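You operate a simulated robot arm through the tools that you are given. There is no shell and no other tool. Be economical: measure what you need, move in short steps, check, and stop when the job is done.

Carry out the task below with a simulated robot arm. There is one attempt and no reset: what you move stays moved.

TASK
Roll a label on the jar with the grey cap.
Fine: clamp it on the turning plate, turn the knob to END and open the clamp again.
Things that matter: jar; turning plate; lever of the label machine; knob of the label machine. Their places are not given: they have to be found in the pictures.

It is judged by the outcome, as a careful person would: the job done as asked, and still so three seconds after it is handed in. It fails if anything else is knocked over, pushed out of place, dropped, spilled or broken.

THE ROBOT
A 6-joint arm with a two-finger parallel gripper, fixed in place. Base frame: the origin is at the foot of the arm, x ahead of it, y to its left, z up; the work surface is at about z = 86. Lengths are in cm, angles in degrees, forces in N, time in s.
With the tool pointing down near the work surface it reaches from about 24 to 64 cm from the base axis. Its first joint turns from -66.0 to 66.0 degrees. Payload 2.7 kg.
Tool frame: the origin (TCP) lies between the finger pads and is the grasp point; the fingertips stand 2.3 cm ahead of it; z points along the fingers, y is the line along which they close. The gripper opens to 9.4 cm. The fingers are 3.8 cm wide and 1 cm thick; the gripper's body (5.4 by 9.6 cm) begins 3.9 cm behind the TCP.
Orientation is told as [roll, pitch, yaw] about the base's x, y, z axes, in that order, counted from this pose: with the fingers straight down and closing along the base's y, the tool's x points along the base's -x, its y along +y and its z along -z.

THE INTERFACE
- The arm moves only by the tool arm_command. Its argument "steps" is a list of rows, each a list of 3 entries, a list of its own where there are three numbers: the shift along the tool's x, y, z in cm, then the turn, a rotation vector about the tool's x, y, z in degrees, then the gripper command, from -1 (fully open) to 1 (shut), values between in proportion. In form: [[[dx, dy, dz], [wx, wy, wz], fingers], ...]. A call has 1 to 12 rows; each row shifts and turns the commanded pose from where the row before left it, along the tool's axes as they then stand. A row lasts 0.2 s, in which the tool goes at most 5 cm and 8.6 degrees; a call with a longer step from one row to the next is refused whole, and so is a gripper value outside its range. A pose out of reach is approached as far as the arm can. The call stops where the force on the tool passes 40 N (or 10 N more than at its start, if that is more) or the arm is blocked; 0.2 s more then pass. The fingers move at their own pace (about 4.5 cm/s each) and stop on an object; they squeeze with about 42 N. The grip force told is the motor's: it shows also when the fingers shut on nothing. Time passes only in rows, and 0.2 s behind the last, so rows that do not move let the fingers close. It gives the time, the measured TCP pose, the force on the tool (base axes), the opening and the grip force at its end, in the units of the frame above (readings bear some noise).
- Cameras (640 x 400 px; columns grow to the right, rows downward): "scene" is fixed at [8.43, -43.36, 143.79]; the picture's right is [0.79, -0.61, 0.00], its down [-0.19, -0.25, -0.95] and it looks along [0.58, 0.75, -0.31] (base axes); focal length 348 px, centre (320, 200). "wrist" rides on the gripper at [-3.9, 0, -4.4] in the tool frame; the picture's right is [0.00, -1.00, 0.00], its down [0.97, 0.00, -0.24] and it looks along [0.24, 0.00, 0.97] (tool axes); focal length 218 px, centre (320, 200).
- camera(camera): a new picture of that camera. No time passes.
- probe_pixels(camera, pixels): for up to 12 pixels [column, row] of the newest picture of that camera ("zoom" is the newest enlarged one), the place [x, y, z] in the base frame of the surface seen there, good to about 0.2 cm, but the place of the scene camera against the robot may be out by one fixed shift of up to 1.8 cm in any direction. No time passes.
- zoom(camera, box): a new picture of the part [left, top, right, bottom] of that camera's present view, enlarged. No time passes.
- sign_off(): hands the job in; it is judged then, once.

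Work in short steps. Measure before you move; look again where a grasp or a placing could have gone wrong, and mend it. You have 80 turns and 46 pictures in all, those below and enlarged ones among them. Open the gripper and draw the arm clear of the work before you hand the job in, unless the task says otherwise; then end with one line.

The tools are called after "Call:" as a command line: name --argument value ..., lists and objects as JSON in quotes. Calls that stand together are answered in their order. arm_command: Moves the arm, as the interface text tells. Its arguments: {"type":"object","properties":{"steps":{"type":"array","items":{"type":"array"}}},"required":["steps"]} The other tools are called the same way: camera (camera) takes a picture; probe_pixels (camera, pixels) gives the place of the surface under pixels of a picture; zoom (camera, box) takes an enlarged picture of a part of a camera's view; sign_off () hands the job in.

At the start:

```text
t: 0.0
tcp_pos: [38.37, 8.06, 123.51]
tool_rot: [0.0, 0.0, 0.0]
force: [-0.5, 0.1, -0.2]
opening: 9.39
grasp_force: 0.1
```

scene: 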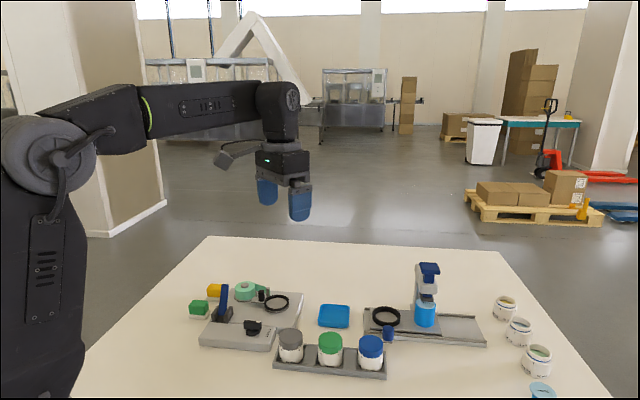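
wrist: 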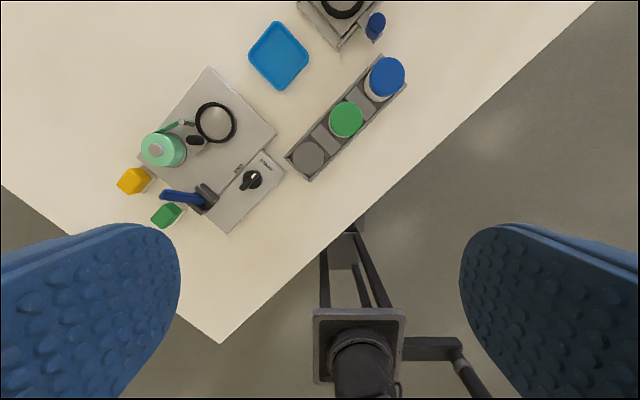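

The label machine is on the left (ring plate near wrist px (215,122), knob (250,180), blue lever (185,197)) and the grey-capped jar is at (308,157). I zoom in on both views to see the details.

Call:
zoom --camera "scene" --box '[180, 265, 400, 395]'

Call:
zoom --camera "wrist" --box '[110, 60, 350, 240]'

Call:
probe_pixels --camera "wrist" --pixels '[[308, 157], [346, 119], [215, 123], [250, 180], [245, 188], [256, 174], [167, 195], [190, 199], [208, 193], [163, 149], [195, 140], [230, 225]]'

```text
2.91 times, centred on (290, 330) of scene
```

zoom: 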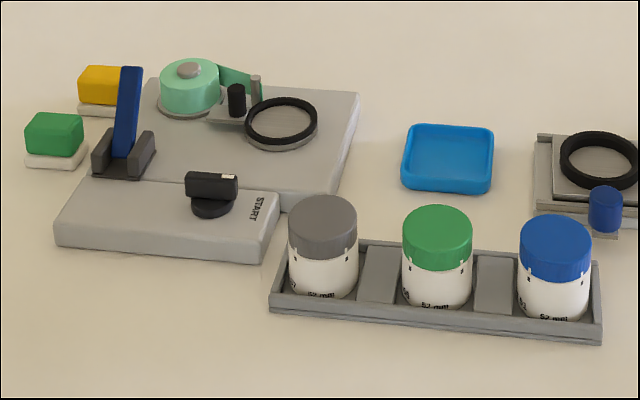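

```text
2.22 times, centred on (230, 150) of wrist
```

zoom: 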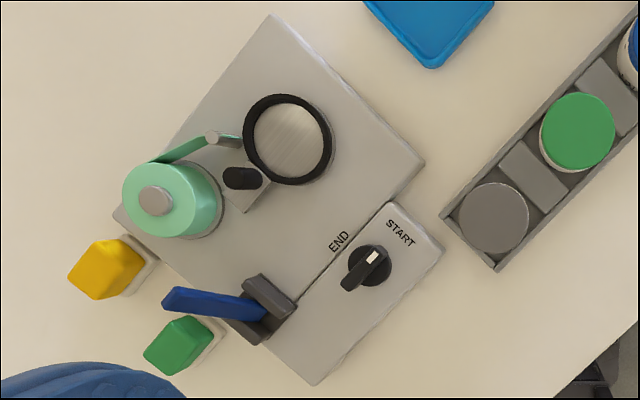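

```text
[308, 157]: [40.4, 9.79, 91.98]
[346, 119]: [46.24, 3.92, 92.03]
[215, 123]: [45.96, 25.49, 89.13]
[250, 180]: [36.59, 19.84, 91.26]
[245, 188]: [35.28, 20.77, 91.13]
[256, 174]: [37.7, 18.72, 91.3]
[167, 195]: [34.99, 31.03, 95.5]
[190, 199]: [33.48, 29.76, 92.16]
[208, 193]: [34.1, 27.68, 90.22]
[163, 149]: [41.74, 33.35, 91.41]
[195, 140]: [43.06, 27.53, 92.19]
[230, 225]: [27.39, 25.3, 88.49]
```

I move closer above the machine for a better look.

Call:
arm_command --steps '[[[-0.6, 3.2, 2.2], [0, 0, 0], -1], [[-0.6, 3.2, 2.2], [0, 0, 0], -1], [[-0.6, 3.2, 2.2], [0, 0, 0], -1], [[-0.6, 3.2, 2.2], [0, 0, 0], -1], [[0, 3.0, 2.2], [0, 0, 0], -1], [[0, 0, 0], [0, 0, 0], -1]]'

Call:
camera --camera "wrist"

```text
t: 1.4
tcp_pos: [40.44, 23.74, 112.09]
tool_rot: [-0.1, -0.1, 0.0]
force: [-0.3, -0.4, 0.6]
opening: 9.39
grasp_force: 0.1
```

```text
41 pictures are left
```

wrist: 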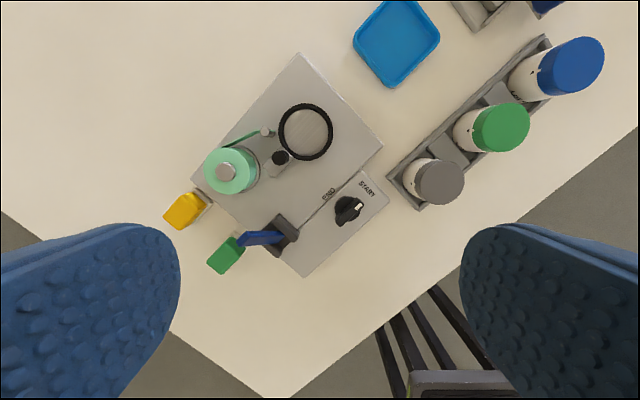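

Call:
zoom --camera "wrist" --box '[190, 80, 400, 280]'

Call:
probe_pixels --camera "wrist" --pixels '[[306, 131], [280, 130], [331, 130], [306, 106], [306, 158], [266, 131], [280, 157], [242, 238], [275, 238], [285, 222], [437, 181], [413, 200]]'

Call:
zoom --camera "scene" --box '[180, 270, 320, 360]'

```text
2.00 times, centred on (295, 180) of wrist
```

zoom: 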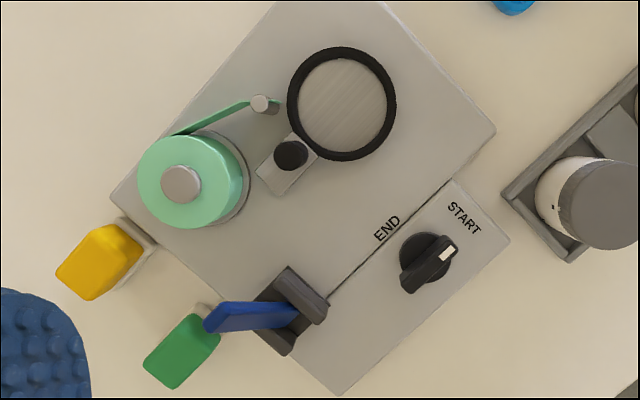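

```text
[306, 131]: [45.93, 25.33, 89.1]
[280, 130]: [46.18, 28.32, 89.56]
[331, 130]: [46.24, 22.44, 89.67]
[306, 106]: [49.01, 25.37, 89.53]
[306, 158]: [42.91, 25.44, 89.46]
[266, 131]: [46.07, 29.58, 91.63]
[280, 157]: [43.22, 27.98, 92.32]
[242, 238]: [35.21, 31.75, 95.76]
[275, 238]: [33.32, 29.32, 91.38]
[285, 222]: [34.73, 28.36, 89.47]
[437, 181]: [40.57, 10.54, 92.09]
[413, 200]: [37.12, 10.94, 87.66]
```

```text
4.44 times, centred on (250, 315) of scene
```

zoom: 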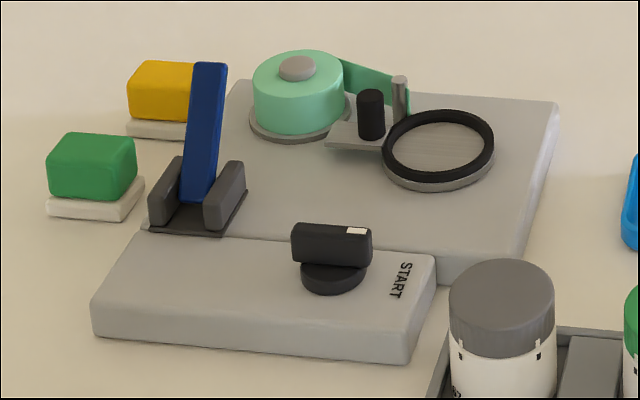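

The plate ring is centred at about (46.0, 25.4), with its top at z 89.5, and the lever leans toward (+x,+y). I go above the grey-capped jar with yaw -60, which keeps the fingers clear of the post and roller later.

Call:
arm_command --steps '[[[0, -3.45, 1.5], [0, 0, 0], -1], [[0, -3.45, 1.5], [0, 0, 0], -1], [[0, -3.45, 1.5], [0, 0, 0], -1], [[0, -3.45, 1.5], [0, 0, 0], -1], [[0, 0, 0], [0, 0, 8.5], -1], [[0, 0, 0], [0, 0, 8.5], -1], [[0, 0, 0], [0, 0, 8.5], -1], [[0, 0, 0], [0, 0, 8.5], -1], [[0, 0, 0], [0, 0, 8.5], -1], [[0, 0, 0], [0, 0, 8.5], -1], [[0, 0, 0], [0, 0, 8.5], -1], [[0, 0, 0], [0, 0, 0.5], -1]]'

Call:
camera --camera "wrist"

```text
t: 4.0
tcp_pos: [40.86, 9.86, 106.35]
tool_rot: [0.0, 0.0, -60.2]
force: [0.1, 0.0, 0.6]
opening: 9.42
grasp_force: 0.1
```

```text
38 pictures are left
```

wrist: 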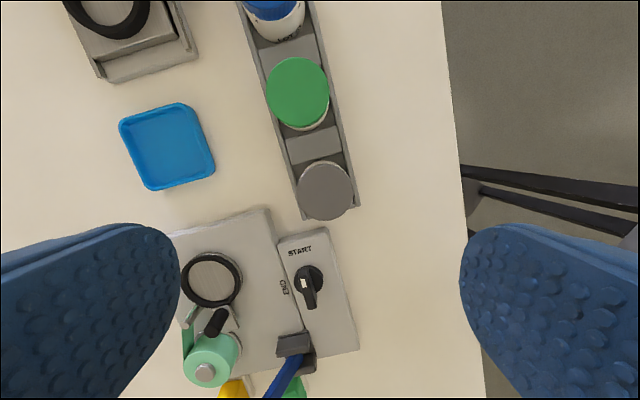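

Call:
probe_pixels --camera "wrist" --pixels '[[325, 190], [300, 190], [351, 190], [325, 164], [325, 216], [298, 208], [307, 217], [355, 202], [345, 165], [292, 170], [312, 143], [294, 135]]'

Call:
zoom --camera "wrist" --box '[260, 120, 390, 230]'

Call:
zoom --camera "scene" --box '[260, 310, 400, 395]'

```text
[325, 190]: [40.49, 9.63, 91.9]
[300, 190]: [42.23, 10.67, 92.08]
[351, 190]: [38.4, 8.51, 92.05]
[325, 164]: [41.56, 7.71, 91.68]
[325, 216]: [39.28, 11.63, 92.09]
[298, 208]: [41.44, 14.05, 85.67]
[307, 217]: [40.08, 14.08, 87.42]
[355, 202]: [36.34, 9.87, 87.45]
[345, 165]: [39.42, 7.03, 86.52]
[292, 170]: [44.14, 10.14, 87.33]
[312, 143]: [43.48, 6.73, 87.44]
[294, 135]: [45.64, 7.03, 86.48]
```

```text
3.64 times, centred on (325, 175) of wrist
```

zoom: 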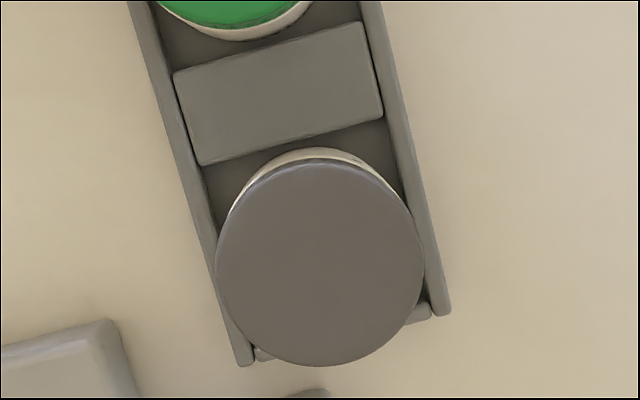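

```text
4.57 times, centred on (330, 352) of scene
```

zoom: 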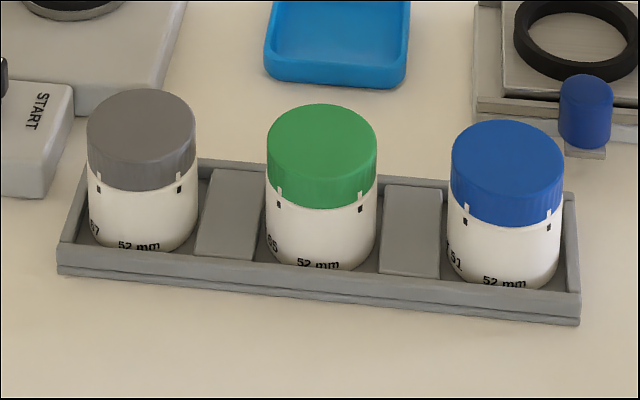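

The cap centre is (40.37, 9.63), its top is at z 92.0 and the tray floor is at 86.5. I centre over it, descend with fingers open to z 91.2 and check before closing.

Call:
arm_command --steps '[[[0.05, -0.54, 3], [0, 0, 0], -1], [[0, 0, 4], [0, 0, 0], -1], [[0, 0, 3.5], [0, 0, 0], -1], [[0, 0, 2.5], [0, 0, 0], -1], [[0, 0, 2.15], [0, 0, 0], -1], [[0, 0, 0], [0, 0, 0], -1]]'

Call:
camera --camera "wrist"

```text
t: 5.4
tcp_pos: [40.28, 9.62, 91.32]
tool_rot: [0.0, 0.0, -60.1]
force: [0.6, -0.6, 1.3]
opening: 9.42
grasp_force: 0.1
```

```text
35 pictures are left
```

wrist: 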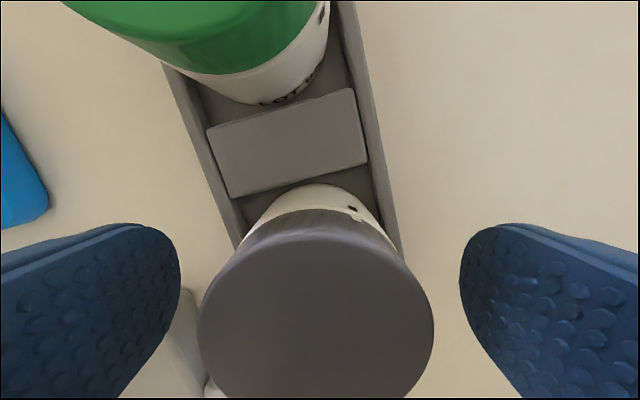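

The jar is between the fingers, which are about even on both sides (px 197 to 433, centre 315). I close.

Call:
arm_command --steps '[[[0, 0, 0], [0, 0, 0], 0], [[0, 0, 0], [0, 0, 0], 0.3], [[0, 0, 0], [0, 0, 0], 1], [[0, 0, 0], [0, 0, 0], 1], [[0, 0, 0], [0, 0, 0], 1], [[0, 0, 0], [0, 0, 0], 1]]'

```text
t: 6.8
tcp_pos: [40.38, 9.6, 91.51]
tool_rot: [0.0, 0.0, -60.0]
force: [0.0, 0.4, 0.1]
opening: 5.04
grasp_force: 42.3
```

The grip holds at 5.04 cm. I lift and carry the jar over the turning plate.

Call:
arm_command --steps '[[[0, 0, -2], [0, 0, 0], 1], [[0, 0, -4], [0, 0, 0], 1], [[0, 0, -4], [0, 0, 0], 1], [[2.17, 2.55, 0], [0, 0, 0], 1], [[2.17, 2.55, 0], [0, 0, 0], 1], [[2.18, 2.55, 0], [0, 0, 0], 1], [[2.17, 2.54, 0], [0, 0, 0], 1], [[2.18, 2.54, 0], [0, 0, 0], 1], [[0, 0, 0], [0, 0, 0], 1], [[0, 0, 0], [0, 0, 0], 1]]'

Call:
zoom --camera "scene" --box '[180, 220, 380, 360]'

Call:
camera --camera "wrist"

```text
t: 9.0
tcp_pos: [45.75, 25.53, 101.49]
tool_rot: [0.0, 0.1, -60.1]
force: [-0.5, -0.3, -0.8]
opening: 5.09
grasp_force: 41.8
```

```text
2.86 times, centred on (280, 290) of scene
```

zoom: 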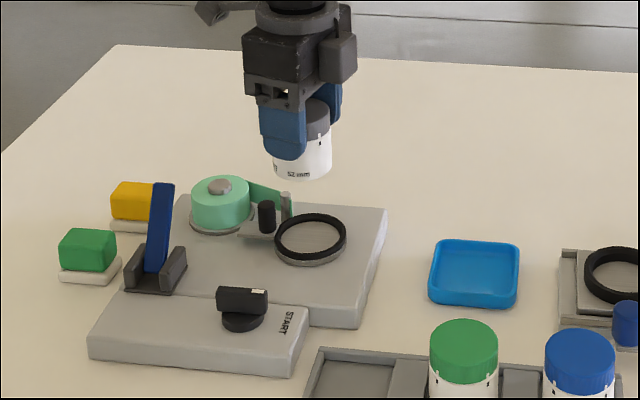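

```text
33 pictures are left
```

wrist: 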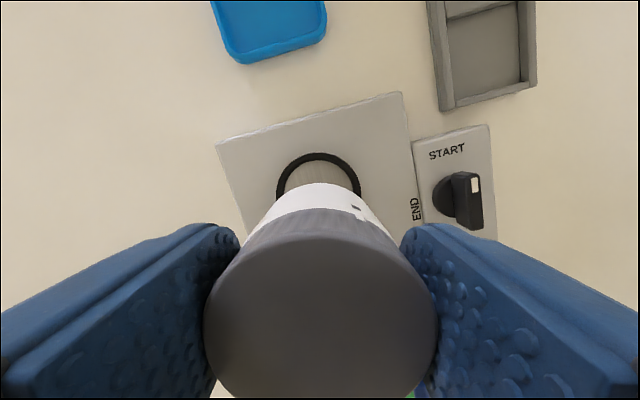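

Call:
zoom --camera "wrist" --box '[260, 140, 380, 215]'

Call:
probe_pixels --camera "wrist" --pixels '[[320, 157], [300, 162], [340, 162], [282, 182], [357, 181], [330, 158], [290, 170], [350, 170], [320, 300], [320, 170], [320, 166], [320, 163]]'

```text
5.33 times, centred on (320, 178) of wrist
```

zoom: 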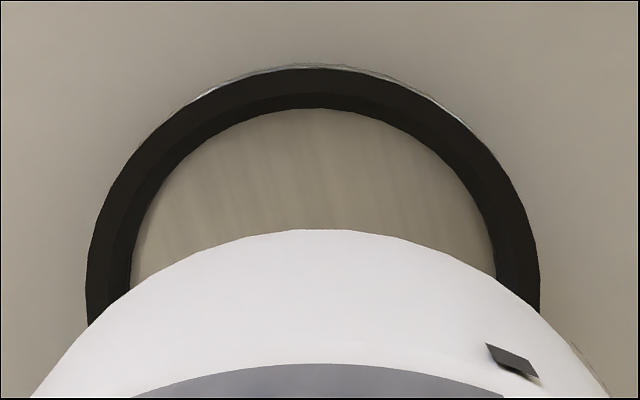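

```text
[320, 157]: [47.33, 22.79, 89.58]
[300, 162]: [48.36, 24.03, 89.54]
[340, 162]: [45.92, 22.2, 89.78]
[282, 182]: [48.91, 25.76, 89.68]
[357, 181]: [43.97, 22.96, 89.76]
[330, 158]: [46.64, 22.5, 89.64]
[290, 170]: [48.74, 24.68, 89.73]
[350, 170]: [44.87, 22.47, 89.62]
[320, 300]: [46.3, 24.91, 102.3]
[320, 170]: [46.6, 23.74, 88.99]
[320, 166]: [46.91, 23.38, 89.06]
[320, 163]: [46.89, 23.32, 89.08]
```

The ring's inner diameter is about 5.4 against a 5.2 jar, so I check where the jar sits relative to the tool.

Call:
probe_pixels --camera "wrist" --pixels '[[320, 184], [320, 188], [320, 195], [320, 203], [320, 214], [320, 222], [320, 230], [320, 236], [320, 240], [320, 244], [206, 320], [434, 320]]'

```text
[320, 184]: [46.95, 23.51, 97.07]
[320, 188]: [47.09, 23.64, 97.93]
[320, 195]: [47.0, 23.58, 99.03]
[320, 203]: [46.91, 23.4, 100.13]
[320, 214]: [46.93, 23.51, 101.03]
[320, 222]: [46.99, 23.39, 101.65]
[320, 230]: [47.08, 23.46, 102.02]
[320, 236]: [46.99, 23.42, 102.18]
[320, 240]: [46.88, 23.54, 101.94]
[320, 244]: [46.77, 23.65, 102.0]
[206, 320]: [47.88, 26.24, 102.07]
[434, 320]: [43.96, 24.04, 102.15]
```

The jar sits about 0.2 ahead of the TCP in tool x and the ring centre is about 0.15 behind, so I correct by -0.35 in tool x and +0.05 in y. Then I lower to just above the ring and look again.

Call:
arm_command --steps '[[[-0.35, 0.05, 1], [0, 0, 0], 1], [[0, 0, 2], [0, 0, 0], 1], [[0, 0, 2], [0, 0, 0], 1], [[0, 0, 0.9], [0, 0, 0], 1], [[0, 0, 0], [0, 0, 0], 1], [[0, 0, 0], [0, 0, 0], 1]]'

Call:
camera --camera "wrist"

Call:
zoom --camera "wrist" --box '[240, 130, 400, 230]'

Call:
zoom --camera "scene" --box '[200, 240, 340, 340]'

```text
t: 10.4
tcp_pos: [46.06, 25.2, 95.45]
tool_rot: [-0.1, 0.0, -60.0]
force: [-0.1, 0.0, -2.3]
opening: 5.07
grasp_force: 42.1
```

```text
31 pictures are left
```

wrist: 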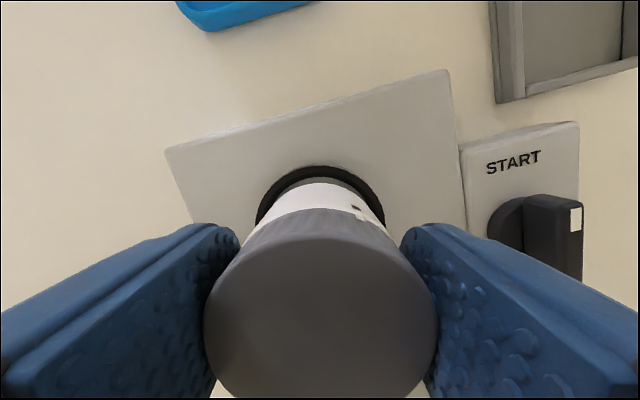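

```text
4.00 times, centred on (320, 180) of wrist
```

zoom: 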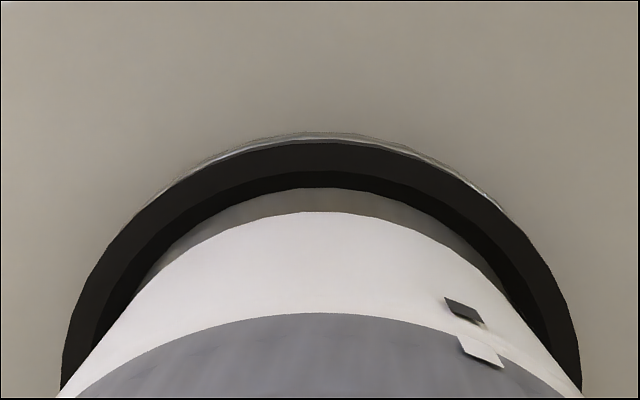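

```text
4.00 times, centred on (270, 290) of scene
```

zoom: 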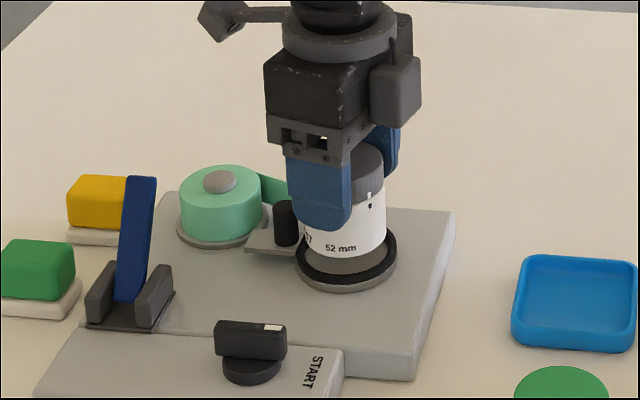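

The jar bottom is concentric with the ring as measured (both about +0.25 in tool x and 0 in y). I lower in small steps and watch the force.

Call:
arm_command --steps '[[[0, 0, 0.4], [0, 0, 0], 1], [[0, 0, 0.3], [0, 0, 0], 1], [[0, 0, 0.2], [0, 0, 0], 1], [[0, 0, 0.2], [0, 0, 0], 1], [[0, 0, 0.1], [0, 0, 0], 1], [[0, 0, 0], [0, 0, 0], 1]]'

```text
t: 11.8
tcp_pos: [46.12, 25.31, 94.31]
tool_rot: [0.0, 0.0, -59.9]
force: [-0.4, 0.1, 0.0]
opening: 5.03
grasp_force: 42.1
```

There's no contact force and the bottom is already below the ring top, so it's inside. I lower the last bit.

Call:
arm_command --steps '[[[0, 0, 0.1], [0, 0, 0], 1], [[0, 0, 0.1], [0, 0, 0], 1], [[0, 0, 0], [0, 0, 0], 1], [[0, 0, 0], [0, 0, 0], 1]]'

Call:
zoom --camera "scene" --box '[200, 240, 340, 340]'

```text
t: 12.8
tcp_pos: [46.09, 25.18, 94.13]
tool_rot: [0.1, 0.1, -59.9]
force: [0.2, -0.9, -0.8]
opening: 5.07
grasp_force: 42.5
```

```text
4.00 times, centred on (270, 290) of scene
```

zoom: 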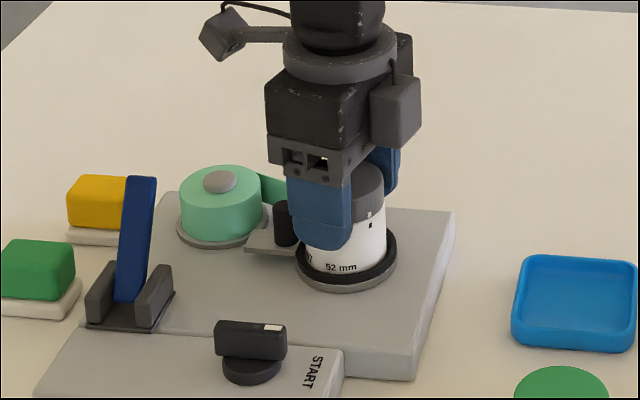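

The jar looks seated. I go down another hair until I feel contact.

Call:
arm_command --steps '[[[0, 0, 0.1], [0, 0, 0], 1], [[0, 0, 0.1], [0, 0, 0], 1], [[0, 0, 0], [0, 0, 0], 1]]'

```text
t: 13.6
tcp_pos: [46.07, 25.31, 94.09]
tool_rot: [0.2, 0.0, -60.1]
force: [-3.7, 1.3, 14.7]
opening: 5.05
grasp_force: 42.1
```

I have contact (14.7 N). I release and rise.

Call:
arm_command --steps '[[[0, 0, -0.1], [0, 0, 0], 0.3], [[0, 0, 0], [0, 0, 0], -0.3], [[0, 0, 0], [0, 0, 0], -0.6], [[0, 0, 0], [0, 0, 0], -0.6], [[0, 0, -3], [0, 0, 0], -0.6], [[0, 0, -4], [0, 0, 0], -0.6], [[0, 0, -4], [0, 0, 0], -0.6], [[0, 0, -4], [0, 0, 0], -1], [[0, 0, 0], [0, 0, 0], -1]]'

Call:
camera --camera "wrist"

Call:
zoom --camera "scene" --box '[180, 270, 320, 360]'

```text
t: 15.6
tcp_pos: [46.28, 25.54, 108.83]
tool_rot: [-0.1, 0.0, -60.0]
force: [-0.5, -0.5, 0.0]
opening: 9.42
grasp_force: 0.1
```

```text
27 pictures are left
```

wrist: 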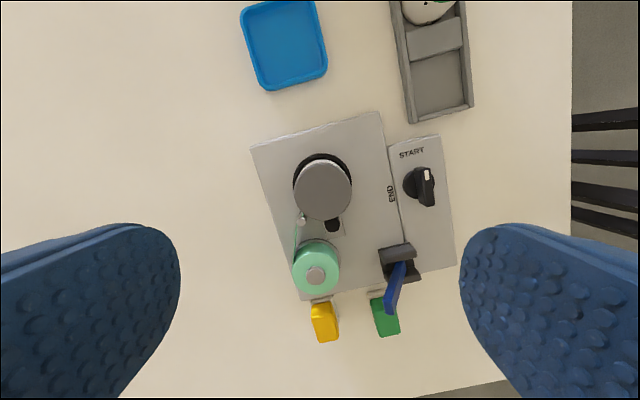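

```text
4.44 times, centred on (250, 315) of scene
```

zoom: 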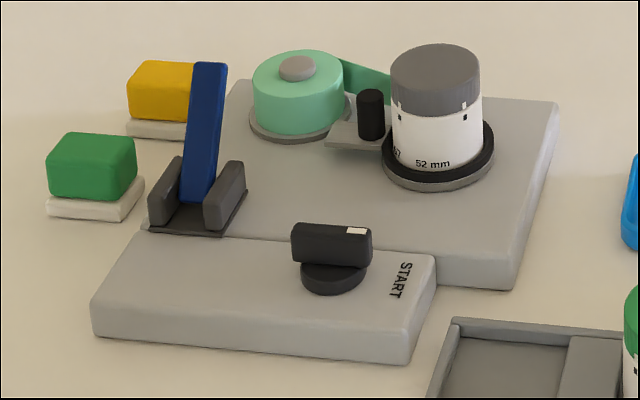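

The jar is seated in the ring. Now I examine the lever geometry.

Call:
zoom --camera "wrist" --box '[340, 210, 460, 340]'

Call:
probe_pixels --camera "wrist" --pixels '[[391, 306], [395, 290], [400, 270], [403, 264], [380, 250], [412, 245], [386, 279], [418, 276], [388, 310], [397, 308], [414, 272], [390, 248]]'

```text
3.08 times, centred on (400, 275) of wrist
```

zoom: 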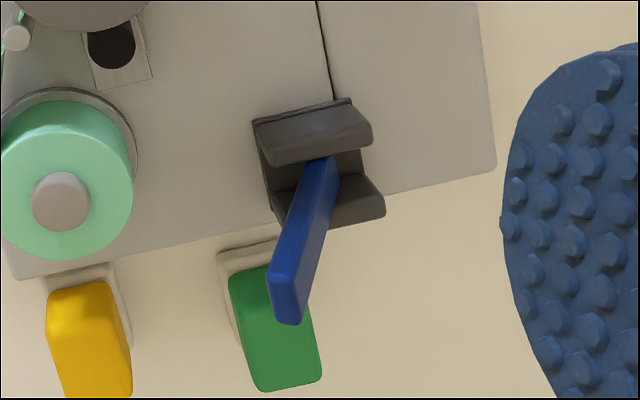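

```text
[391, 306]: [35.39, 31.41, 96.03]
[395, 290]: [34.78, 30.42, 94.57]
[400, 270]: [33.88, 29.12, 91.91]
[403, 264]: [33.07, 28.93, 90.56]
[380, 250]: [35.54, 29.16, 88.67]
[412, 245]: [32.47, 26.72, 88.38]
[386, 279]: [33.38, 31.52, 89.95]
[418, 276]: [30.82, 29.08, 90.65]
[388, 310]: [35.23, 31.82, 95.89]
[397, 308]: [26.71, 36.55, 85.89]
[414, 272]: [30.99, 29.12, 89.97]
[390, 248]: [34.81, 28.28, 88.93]
```

The lever hinge is near (33.1, 29.1) with its tip at (35.3, 31.4, 96), leaning about 31° along (0.74, 0.67). I straddle it with open fingers closing along that direction; first I position above it.

Call:
arm_command --steps '[[[0, 0, 0], [0, 0, -6], -1], [[0, 0, 0], [0, 0, -6], -1], [[3.82, -1.8, 0], [0, 0, 0], -1], [[3.82, -1.8, 0], [0, 0, 0], -1], [[3.82, -1.79, 0], [0, 0, 0], -1], [[0, 0, 0], [0, 0, 0], -1], [[0, 0, 4], [0, 0, 0], -1], [[0, 0, 3], [0, 0, 0], -1], [[0, 0, 0], [0, 0, 0], -1]]'

Call:
camera --camera "wrist"

Call:
camera --camera "scene"

```text
t: 17.6
tcp_pos: [34.41, 30.34, 101.72]
tool_rot: [0.0, 0.0, -48.0]
force: [-0.4, 0.1, -0.3]
opening: 9.4
grasp_force: 0.1
```

```text
24 pictures are left
```

wrist: 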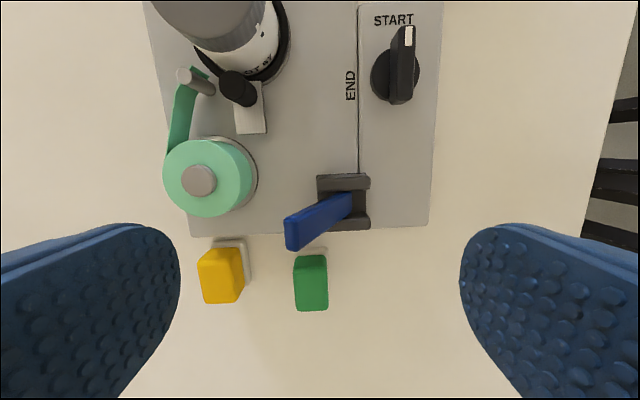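

```text
23 pictures are left
```

scene: 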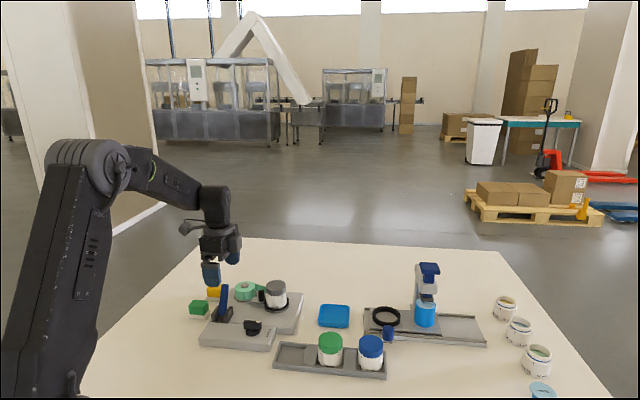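

The view is aligned and the lever tip is at tool (0.2, +1.1), between the fingers. I lower to z 95.5 and push the lever a little toward -y (tool) to see whether it moves.

Call:
arm_command --steps '[[[0, 0, 2.2], [0, 0, 0], -1], [[0, 0, 2], [0, 0, 0], -1], [[0, 0, 2], [0, 0, 0], -1], [[0, -1, 0], [0, 0, 0], -1], [[0, -1, 0], [0, 0, 0], -1], [[0, -1, 0], [0, 0, 0], -1], [[0, -0.7, 0], [0, 0, 0], -1], [[0, -0.7, 0], [0, 0, 0], -1], [[0, 0, 0], [0, 0, 0], -1]]'

Call:
camera --camera "wrist"

```text
t: 19.6
tcp_pos: [31.09, 27.24, 95.72]
tool_rot: [0.0, 0.0, -48.0]
force: [0.5, 1.1, -0.7]
opening: 9.39
grasp_force: 0.1
```

```text
22 pictures are left
```

wrist: 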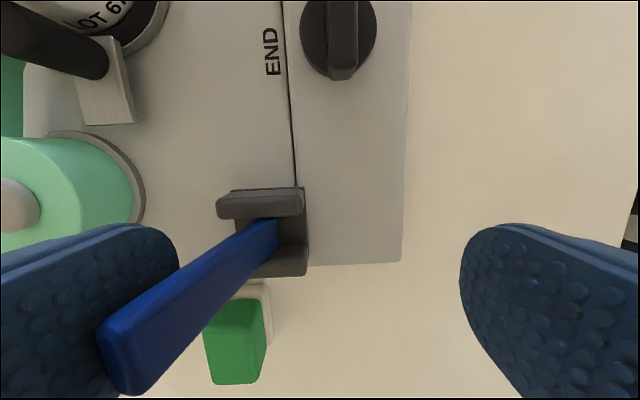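

The lever is just at the left finger now. I continue pushing gently.

Call:
arm_command --steps '[[[0, -0.6, 0], [0, 0, 0], -1], [[0, -0.6, 0], [0, 0, 0], -1], [[0, -0.6, 0], [0, 0, 0], -1], [[0, 0, 0], [0, 0, 0], -1]]'

Call:
camera --camera "wrist"

```text
t: 20.6
tcp_pos: [29.83, 25.93, 95.79]
tool_rot: [0.1, 0.1, -48.0]
force: [1.1, 0.3, 1.2]
opening: 9.42
grasp_force: 0.1
```

```text
21 pictures are left
```

wrist: 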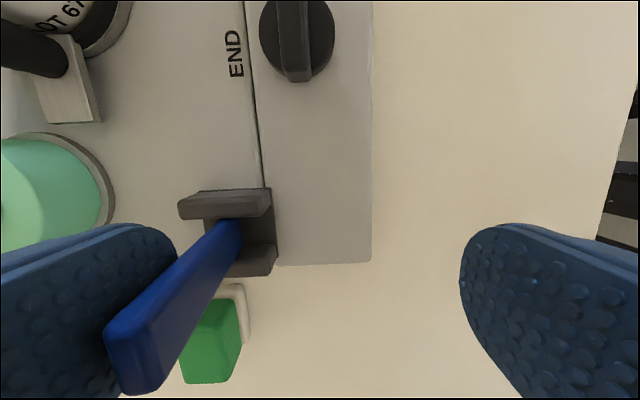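

The lever follows (its tip shifted relative to the bracket) with little force. I continue.

Call:
arm_command --steps '[[[0, -0.7, 0], [0, 0, 0], -1], [[0, -0.7, 0], [0, 0, 0], -1], [[0, -0.7, 0], [0, 0, 0], -1], [[0, -0.7, 0], [0, 0, 0], -1], [[0, 0, 0], [0, 0, 0], -1]]'

Call:
camera --camera "wrist"

Call:
zoom --camera "scene" --box '[170, 250, 320, 350]'

```text
t: 21.8
tcp_pos: [28.23, 24.68, 96.08]
tool_rot: [1.3, 0.0, -47.9]
force: [26.8, 18.8, 9.7]
opening: 9.41
grasp_force: 0.3
```

```text
20 pictures are left
```

wrist: 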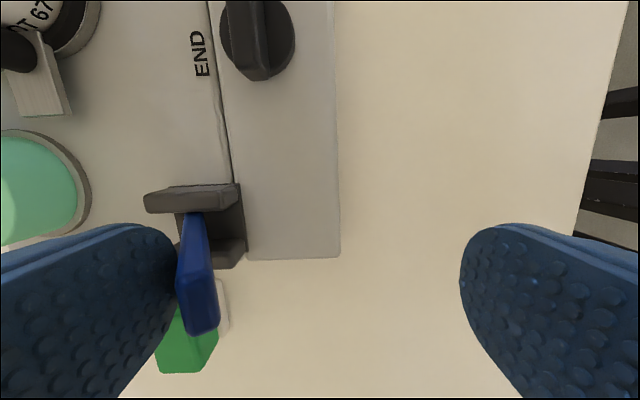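

```text
4.00 times, centred on (245, 300) of scene
```

zoom: 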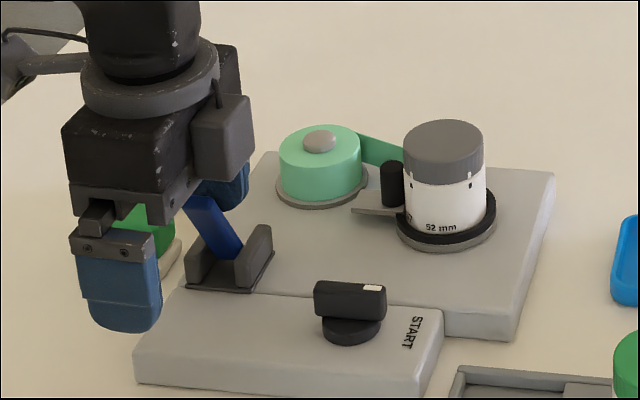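

The lever is over to the other side and the force (33 N) suggests its end stop. I back off a bit and look at whether it holds and the roller touches the jar.

Call:
arm_command --steps '[[[0, 0.5, 0], [0, 0, 0], -1], [[0, 1.0, 0], [0, 0, 0], -1], [[0, 0, -4], [0, 0, 0], -1], [[0, 0, -4], [0, 0, 0], -1], [[0, 0, -3], [0, 0, 0], -1], [[0, 0, 0], [0, 0, 0], -1]]'

Call:
camera --camera "wrist"

Call:
zoom --camera "scene" --box '[180, 260, 320, 360]'

```text
t: 23.2
tcp_pos: [28.7, 25.22, 106.89]
tool_rot: [-0.1, 0.0, -48.0]
force: [0.2, -0.8, -0.4]
opening: 9.4
grasp_force: 0.1
```

```text
18 pictures are left
```

wrist: 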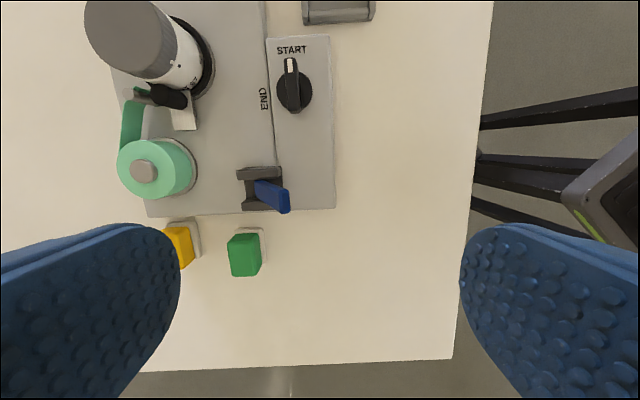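

```text
4.00 times, centred on (250, 310) of scene
```

zoom: 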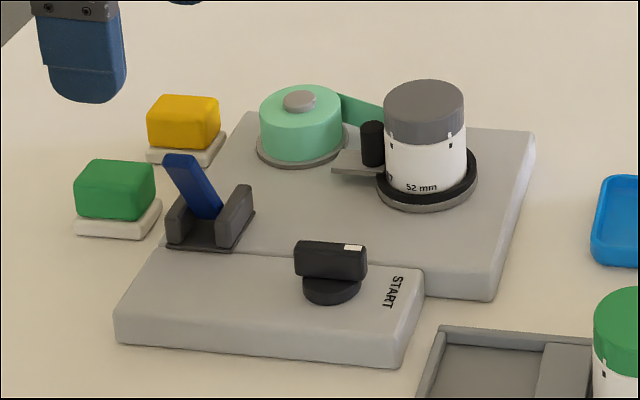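

The clamp is closed and the roller rests on the jar. Next is the knob: its bar is already parallel to tool x at yaw -48 (pointing at START) and END is 90° counter-clockwise. I measure it.

Call:
probe_pixels --camera "wrist" --pixels '[[291, 62], [291, 70], [292, 85], [293, 100], [294, 107], [286, 90], [299, 90], [281, 90], [308, 90], [294, 112], [320, 60], [288, 212]]'

Call:
zoom --camera "wrist" --box '[240, 30, 350, 220]'

```text
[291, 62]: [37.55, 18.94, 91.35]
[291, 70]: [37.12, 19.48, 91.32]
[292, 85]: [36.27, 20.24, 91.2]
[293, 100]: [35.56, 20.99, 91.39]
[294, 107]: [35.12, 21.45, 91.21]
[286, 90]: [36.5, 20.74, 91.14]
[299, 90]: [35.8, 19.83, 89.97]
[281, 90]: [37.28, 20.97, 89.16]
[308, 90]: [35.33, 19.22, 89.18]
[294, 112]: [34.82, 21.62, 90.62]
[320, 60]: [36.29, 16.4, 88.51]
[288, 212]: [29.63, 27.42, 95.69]
```

```text
2.11 times, centred on (295, 125) of wrist
```

zoom: 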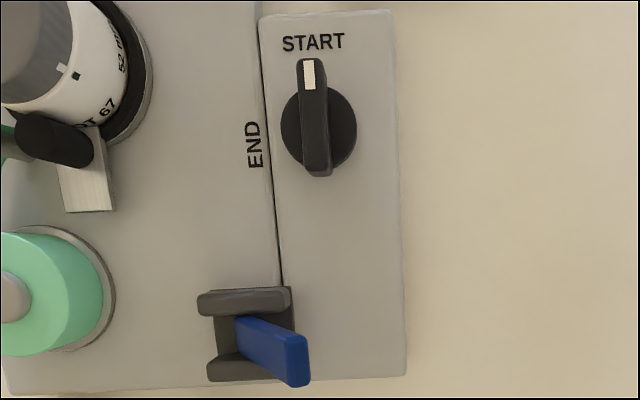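

The knob centre is (36.3, 20.15) with the bar top at z 91.3. I move over it and descend with the fingers half open to z 92.

Call:
arm_command --steps '[[[-4.43, 1.13, 0], [0, 0, 0], -0.2], [[-4.42, 1.13, 0], [0, 0, 0], -0.2], [[0, 0, 0], [0, 0, 0], -0.2], [[0, 0, 4.5], [0, 0, 0], -0.2], [[0, 0, 4.5], [0, 0, 0], -0.2], [[0, 0, 2.5], [0, 0, 0], -0.2], [[0, 0, 0], [0, 0, 0], -0.2]]'

Call:
camera --camera "wrist"

```text
t: 24.8
tcp_pos: [36.5, 20.02, 95.12]
tool_rot: [0.0, -0.1, -48.1]
force: [-0.7, -1.1, 0.4]
opening: 5.63
grasp_force: 0.1
```

```text
15 pictures are left
```

wrist: 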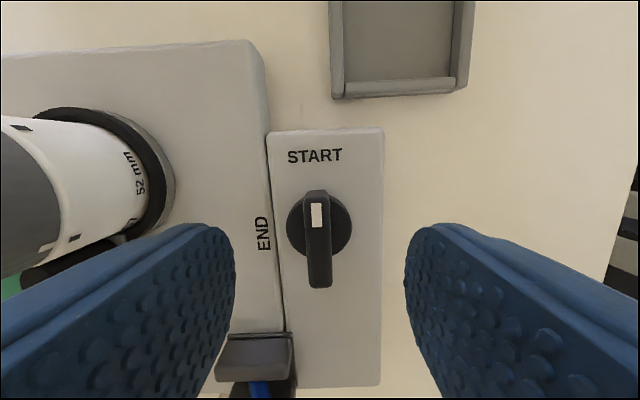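

The knob is centred under the tool. I descend 3.1 cm and close on the bar.

Call:
arm_command --steps '[[[0.1, 0, 1.5], [0, 0, 0], -0.2], [[0, 0, 1], [0, 0, 0], -0.2], [[0, 0, 0.6], [0, 0, 0], -0.2], [[0, 0, 0], [0, 0, 0], 0.3], [[0, 0, 0], [0, 0, 0], 1], [[0, 0, 0], [0, 0, 0], 1], [[0, 0, 0], [0, 0, 0], 1], [[0, 0, 0], [0, 0, 0], 1], [[0, 0, 0], [0, 0, 0], 1]]'

```text
t: 26.8
tcp_pos: [36.36, 20.24, 92.05]
tool_rot: [0.0, 0.0, -48.1]
force: [2.1, 1.4, -3.6]
opening: 1.08
grasp_force: 45.5
```

The bar is gripped at 1.08 cm. I turn counter-clockwise (negative about tool z) for 40° first and check.

Call:
arm_command --steps '[[[0, 0, 0], [0, 0, -5], 1], [[0, 0, 0], [0, 0, -5], 1], [[0, 0, 0], [0, 0, -5], 1], [[0, 0, 0], [0, 0, -5], 1], [[0, 0, 0], [0, 0, -5], 1], [[0, 0, 0], [0, 0, -5], 1], [[0, 0, 0], [0, 0, -5], 1], [[0, 0, 0], [0, 0, -5], 1], [[0, 0, 0], [0, 0, 0], 1]]'

Call:
zoom --camera "scene" --box '[180, 250, 320, 350]'

```text
t: 28.8
tcp_pos: [36.41, 20.19, 92.13]
tool_rot: [0.0, 0.0, -8.2]
force: [-0.5, 4.2, -2.0]
opening: 3.28
grasp_force: 45.6
```

```text
4.00 times, centred on (250, 300) of scene
```

zoom: 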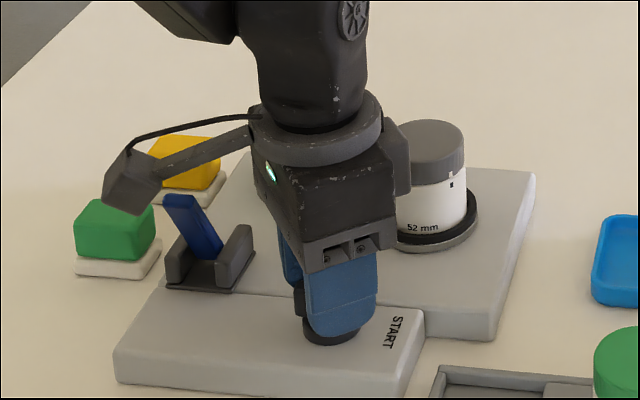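

The opening grew to 3.28, so the knob did not turn that way: it seems START is the stop for counter-clockwise. I turn back to realign and then try clockwise by a small amount.

Call:
arm_command --steps '[[[0, 0, 0], [0, 0, 8], 1], [[0, 0, 0], [0, 0, 8], 1], [[0, 0, 0], [0, 0, 8], 1], [[0, 0, 0], [0, 0, 8], 1], [[0, 0, 0], [0, 0, 8], 1], [[0, 0, 0], [0, 0, 0], 1], [[0, 0, 0], [0, 0, 0], 1]]'

Call:
arm_command --steps '[[[0, 0, 0], [0, 0, 5], 1], [[0, 0, 0], [0, 0, 5], 1], [[0, 0, 0], [0, 0, 5], 1], [[0, 0, 0], [0, 0, 0], 1]]'

```text
t: 30.4
tcp_pos: [36.44, 20.21, 92.22]
tool_rot: [0.0, 0.0, -47.9]
force: [5.2, 1.1, -3.9]
opening: 1.08
grasp_force: 44.7
```

```text
t: 31.4
tcp_pos: [36.26, 20.14, 92.23]
tool_rot: [0.0, -0.1, -63.1]
force: [3.4, 3.3, 2.6]
opening: 1.08
grasp_force: 44.3
```

Clockwise works: the opening stayed at 1.08 through 15°. So the turn is about 270° clockwise to END, and I continue.

Call:
arm_command --steps '[[[0, 0, 0], [0, 0, 6], 1], [[0, 0, 0], [0, 0, 6], 1], [[0, 0, 0], [0, 0, 6], 1], [[0, 0, 0], [0, 0, 6], 1], [[0, 0, 0], [0, 0, 6], 1], [[0, 0, 0], [0, 0, 6], 1], [[0, 0, 0], [0, 0, 6], 1], [[0, 0, 0], [0, 0, 6], 1], [[0, 0, 0], [0, 0, 6], 1], [[0, 0, 0], [0, 0, 6], 1], [[0, 0, 0], [0, 0, 0], 1]]'

Call:
zoom --camera "scene" --box '[180, 250, 320, 350]'

```text
t: 33.8
tcp_pos: [36.43, 20.07, 92.01]
tool_rot: [0.0, 0.1, -123.1]
force: [7.3, 10.8, 8.2]
opening: 1.1
grasp_force: 45.0
```

```text
4.00 times, centred on (250, 300) of scene
```

zoom: 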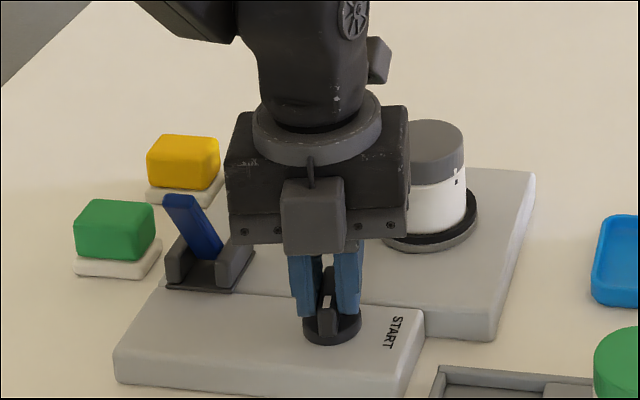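

The jar is rotating with the knob (the "52 mm" text has moved away). I continue another 60°.

Call:
arm_command --steps '[[[0, 0, 0], [0, 0, 6], 1], [[0, 0, 0], [0, 0, 6], 1], [[0, 0, 0], [0, 0, 6], 1], [[0, 0, 0], [0, 0, 6], 1], [[0, 0, 0], [0, 0, 6], 1], [[0, 0, 0], [0, 0, 6], 1], [[0, 0, 0], [0, 0, 6], 1], [[0, 0, 0], [0, 0, 6], 1], [[0, 0, 0], [0, 0, 6], 1], [[0, 0, 0], [0, 0, 6], 1], [[0, 0, 0], [0, 0, 0], 1]]'

```text
t: 34.6
tcp_pos: [36.48, 20.15, 92.08]
tool_rot: [-1.1, 0.3, -138.6]
force: [-2.0, 9.2, -0.4]
opening: 1.1
grasp_force: 44.9
out of reach, approached as far as the arm can: row 3
stopped in row 3: the force on the tool passed its limit (the readings are from after the stop); the commanded pose is now the measured one
```

The wrist limit is at about yaw -138, with about 90° turned. I release, rise, rotate the tool back 180° (the gripper is symmetric) and regrip.

Call:
arm_command --steps '[[[0, 0, 0], [0, 0, 0], 0.4], [[0, 0, 0], [0, 0, 0], 0], [[0, 0, 0], [0, 0, 0], 0], [[0, 0, -2], [0, 0, 0], 0], [[0, 0, -3], [0, 0, 0], 0], [[0, 0, 0], [0, 0, -8.5], 0], [[0, 0, 0], [0, 0, -8.5], 0], [[0, 0, 0], [0, 0, -8.5], 0], [[0, 0, 0], [0, 0, -8.5], 0], [[0, 0, 0], [0, 0, -8.5], 0], [[0, 0, 0], [0, 0, -8.5], 0], [[0, 0, 0], [0, 0, -8.5], 0]]'

Call:
arm_command --steps '[[[0, 0, 0], [0, 0, -8.5], 0], [[0, 0, 0], [0, 0, -8.5], 0], [[0, 0, 0], [0, 0, -8.5], 0], [[0, 0, 0], [0, 0, -8.5], 0], [[0, 0, 0], [0, 0, -8.5], 0], [[0, 0, 0], [0, 0, -8.5], 0], [[0, 0, 0], [0, 0, -8.5], 0], [[0, 0, 0], [0, 0, -8.5], 0], [[0, 0, 0], [0, 0, -8.5], 0], [[0, 0, 0], [0, 0, -8.5], 0], [[0, 0, 0], [0, 0, -8.5], 0], [[0, 0, 0], [0, 0, -8.5], 0]]'

Call:
arm_command --steps '[[[0, 0, 0], [0, 0, -8.5], 0], [[0, 0, 0], [0, 0, -8.5], 0], [[0, 0, 0], [0, 0, -1.5], 0], [[0, 0, 0], [0, 0, 0], 0]]'

Call:
camera --camera "wrist"

```text
t: 37.2
tcp_pos: [36.46, 19.98, 97.04]
tool_rot: [-0.3, 1.1, -79.0]
force: [-0.3, 0.4, -0.6]
opening: 4.68
grasp_force: 0.0
```

```text
t: 39.8
tcp_pos: [36.44, 19.9, 97.27]
tool_rot: [1.2, 0.0, 22.9]
force: [-0.7, -0.3, 0.8]
opening: 4.69
grasp_force: 0.1
```

```text
t: 40.8
tcp_pos: [36.47, 19.93, 97.06]
tool_rot: [1.2, -0.4, 41.5]
force: [0.1, -0.2, 0.0]
opening: 4.68
grasp_force: 0.0
```

```text
12 pictures are left
```

wrist: 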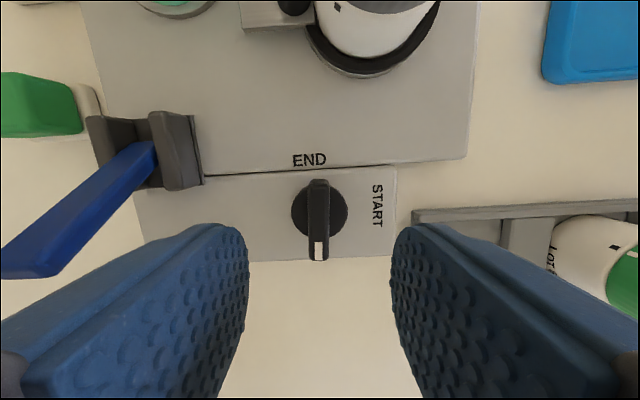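

The pointer has turned 90° clockwise and is now opposite END, so 180° remains. I check the knob position before regripping, as the tool is tilted by about 1°.

Call:
probe_pixels --camera "wrist" --pixels '[[319, 185], [318, 255], [319, 210], [297, 208], [343, 208], [336, 187], [302, 187], [302, 228], [336, 228]]'

```text
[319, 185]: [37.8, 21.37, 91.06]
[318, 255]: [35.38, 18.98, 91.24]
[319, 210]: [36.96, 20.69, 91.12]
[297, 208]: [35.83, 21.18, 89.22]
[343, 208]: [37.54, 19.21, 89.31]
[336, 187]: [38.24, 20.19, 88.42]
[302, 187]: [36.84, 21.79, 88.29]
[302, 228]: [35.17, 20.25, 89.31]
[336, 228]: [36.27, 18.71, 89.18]
```

I detilt, shift slightly and descend to regrip.

Call:
arm_command --steps '[[[-0.09, 0.21, 0], [0.63, 1.1, 0], 0], [[0, 0, 2], [0, 0, 0], 0], [[0, 0, 2], [0, 0, 0], 0], [[0, 0, 1], [0, 0, 0], 0], [[0, 0, 0], [0, 0, 0], 0], [[0, 0, 0], [0, 0, 0], 1], [[0, 0, 0], [0, 0, 0], 1], [[0, 0, 0], [0, 0, 0], 1], [[0, 0, 0], [0, 0, 0], 1], [[0, 0, 0], [0, 0, 0], 1]]'

```text
t: 43.0
tcp_pos: [36.36, 20.21, 92.07]
tool_rot: [0.4, 0.8, 41.4]
force: [8.5, -10.0, -4.2]
opening: 1.07
grasp_force: 45.1
```

Gripped again. I turn 60° clockwise, with a small shift to relieve the lateral force.

Call:
arm_command --steps '[[[0, -0.1, 0], [0, 0, 6], 1], [[0, 0, 0], [0, 0, 6], 1], [[0, 0, 0], [0, 0, 6], 1], [[0, 0, 0], [0, 0, 6], 1], [[0, 0, 0], [0, 0, 6], 1], [[0, 0, 0], [0, 0, 6], 1], [[0, 0, 0], [0, 0, 6], 1], [[0, 0, 0], [0, 0, 6], 1], [[0, 0, 0], [0, 0, 6], 1], [[0, 0, 0], [0, 0, 6], 1], [[0, 0, 0], [0, 0, 0], 1]]'

Call:
arm_command --steps '[[[0, 0, 0], [0, 0, 6], 1], [[0, 0, 0], [0, 0, 6], 1], [[0, 0, 0], [0, 0, 6], 1], [[0, 0, 0], [0, 0, 6], 1], [[0, 0, 0], [0, 0, 6], 1], [[0, 0, 0], [0, 0, 0], 1]]'

```text
t: 45.4
tcp_pos: [36.35, 20.13, 92.22]
tool_rot: [-0.5, 1.0, -18.9]
force: [-12.2, 17.0, -4.4]
opening: 1.07
grasp_force: 44.8
```

```text
t: 46.8
tcp_pos: [36.4, 20.26, 92.08]
tool_rot: [-0.6, 0.5, -48.9]
force: [-7.8, 23.2, -6.2]
opening: 1.1
grasp_force: 45.2
```

Lateral force is building up (about 24 N). I shift toward it to relieve and continue.

Call:
arm_command --steps '[[[0.12, 0.05, 0], [0, 0, 0], 1], [[0, 0, 0], [0, 0, 6], 1], [[0, 0, 0], [0, 0, 6], 1], [[0, 0, 0], [0, 0, 6], 1], [[0, 0, 0], [0, 0, 6], 1], [[0, 0, 0], [0, 0, 6], 1], [[0, 0, 0], [0, 0, 6], 1], [[0, 0, 0], [0, 0, 6], 1], [[0, 0, 0], [0, 0, 0], 1]]'

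```text
t: 48.8
tcp_pos: [36.39, 20.26, 92.22]
tool_rot: [-0.8, -0.3, -90.9]
force: [-2.3, 3.6, 2.4]
opening: 1.09
grasp_force: 45.2
```

Call:
arm_command --steps '[[[0, 0, 0], [0, 0, 6], 1], [[0, 0, 0], [0, 0, 6], 1], [[0, 0, 0], [0, 0, 6], 1], [[0, 0, 0], [0, 0, 6], 1], [[0, 0, 0], [0, 0, 6], 1], [[0, 0, 0], [0, 0, 6], 1], [[0, 0, 0], [0, 0, 5], 1], [[0, 0, 0], [0, 0, 0], 1]]'

Call:
zoom --camera "scene" --box '[180, 250, 320, 350]'

```text
t: 50.6
tcp_pos: [36.5, 20.14, 92.22]
tool_rot: [-0.6, -0.7, -131.9]
force: [2.5, -4.8, 1.9]
opening: 1.08
grasp_force: 45.0
```

```text
4.00 times, centred on (250, 300) of scene
```

zoom: 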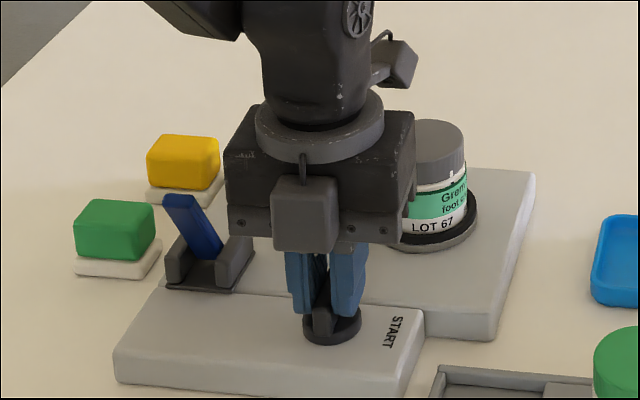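

The label is rolled on. About 6° of the turn remains near the wrist limit, so I release, go up and rotate back 180° to finish with a fresh grip.

Call:
arm_command --steps '[[[0, 0, 0], [0, 0, 0], 0.4], [[0, 0, 0], [0, 0, 0], 0], [[0, 0, 0], [0, 0, 0], 0], [[0, 0, -2], [0, 0, 0], 0], [[0, 0, -3], [0, 0, 0], 0], [[0, 0, 0], [0, 0, -8.5], 0], [[0, 0, 0], [0, 0, -8.5], 0], [[0, 0, 0], [0, 0, -8.5], 0], [[0, 0, 0], [0, 0, -8.5], 0], [[0, 0, 0], [0, 0, -8.5], 0], [[0, 0, 0], [0, 0, -8.5], 0], [[0, 0, 0], [0, 0, -8.5], 0]]'

Call:
arm_command --steps '[[[0, 0, 0], [0, 0, -8.5], 0], [[0, 0, 0], [0, 0, -8.5], 0], [[0, 0, 0], [0, 0, -8.5], 0], [[0, 0, 0], [0, 0, -8.5], 0], [[0, 0, 0], [0, 0, -8.5], 0], [[0, 0, 0], [0, 0, -8.5], 0], [[0, 0, 0], [0, 0, -8.5], 0], [[0, 0, 0], [0, 0, -8.5], 0], [[0, 0, 0], [0, 0, -8.5], 0], [[0, 0, 0], [0, 0, -8.5], 0], [[0, 0, 0], [0, 0, -8.5], 0], [[0, 0, 0], [0, 0, -8.5], 0]]'

Call:
arm_command --steps '[[[0, 0, 0], [0, 0, -8.5], 0], [[0, 0, 0], [0, 0, -8.5], 0], [[0, 0, 0], [0, 0, -1.5], 0], [[0, 0, 0], [0, 0, 0], 0]]'

Call:
camera --camera "wrist"

```text
t: 53.2
tcp_pos: [36.52, 20.23, 97.13]
tool_rot: [-0.9, 0.0, -72.0]
force: [0.1, -0.3, -0.1]
opening: 4.7
grasp_force: 0.0
```

```text
t: 55.8
tcp_pos: [36.36, 20.29, 97.17]
tool_rot: [0.3, 0.9, 30.0]
force: [-0.4, 0.1, -1.1]
opening: 4.69
grasp_force: 0.1
```

```text
t: 56.8
tcp_pos: [36.48, 20.3, 97.03]
tool_rot: [0.6, 0.7, 48.4]
force: [0.7, 0.7, 0.8]
opening: 4.69
grasp_force: 0.0
```

```text
10 pictures are left
```

wrist: 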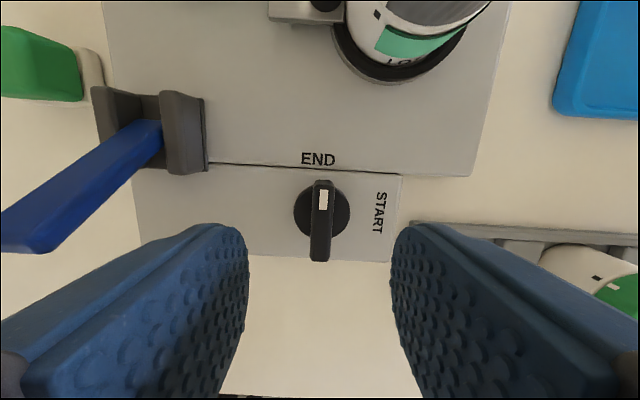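

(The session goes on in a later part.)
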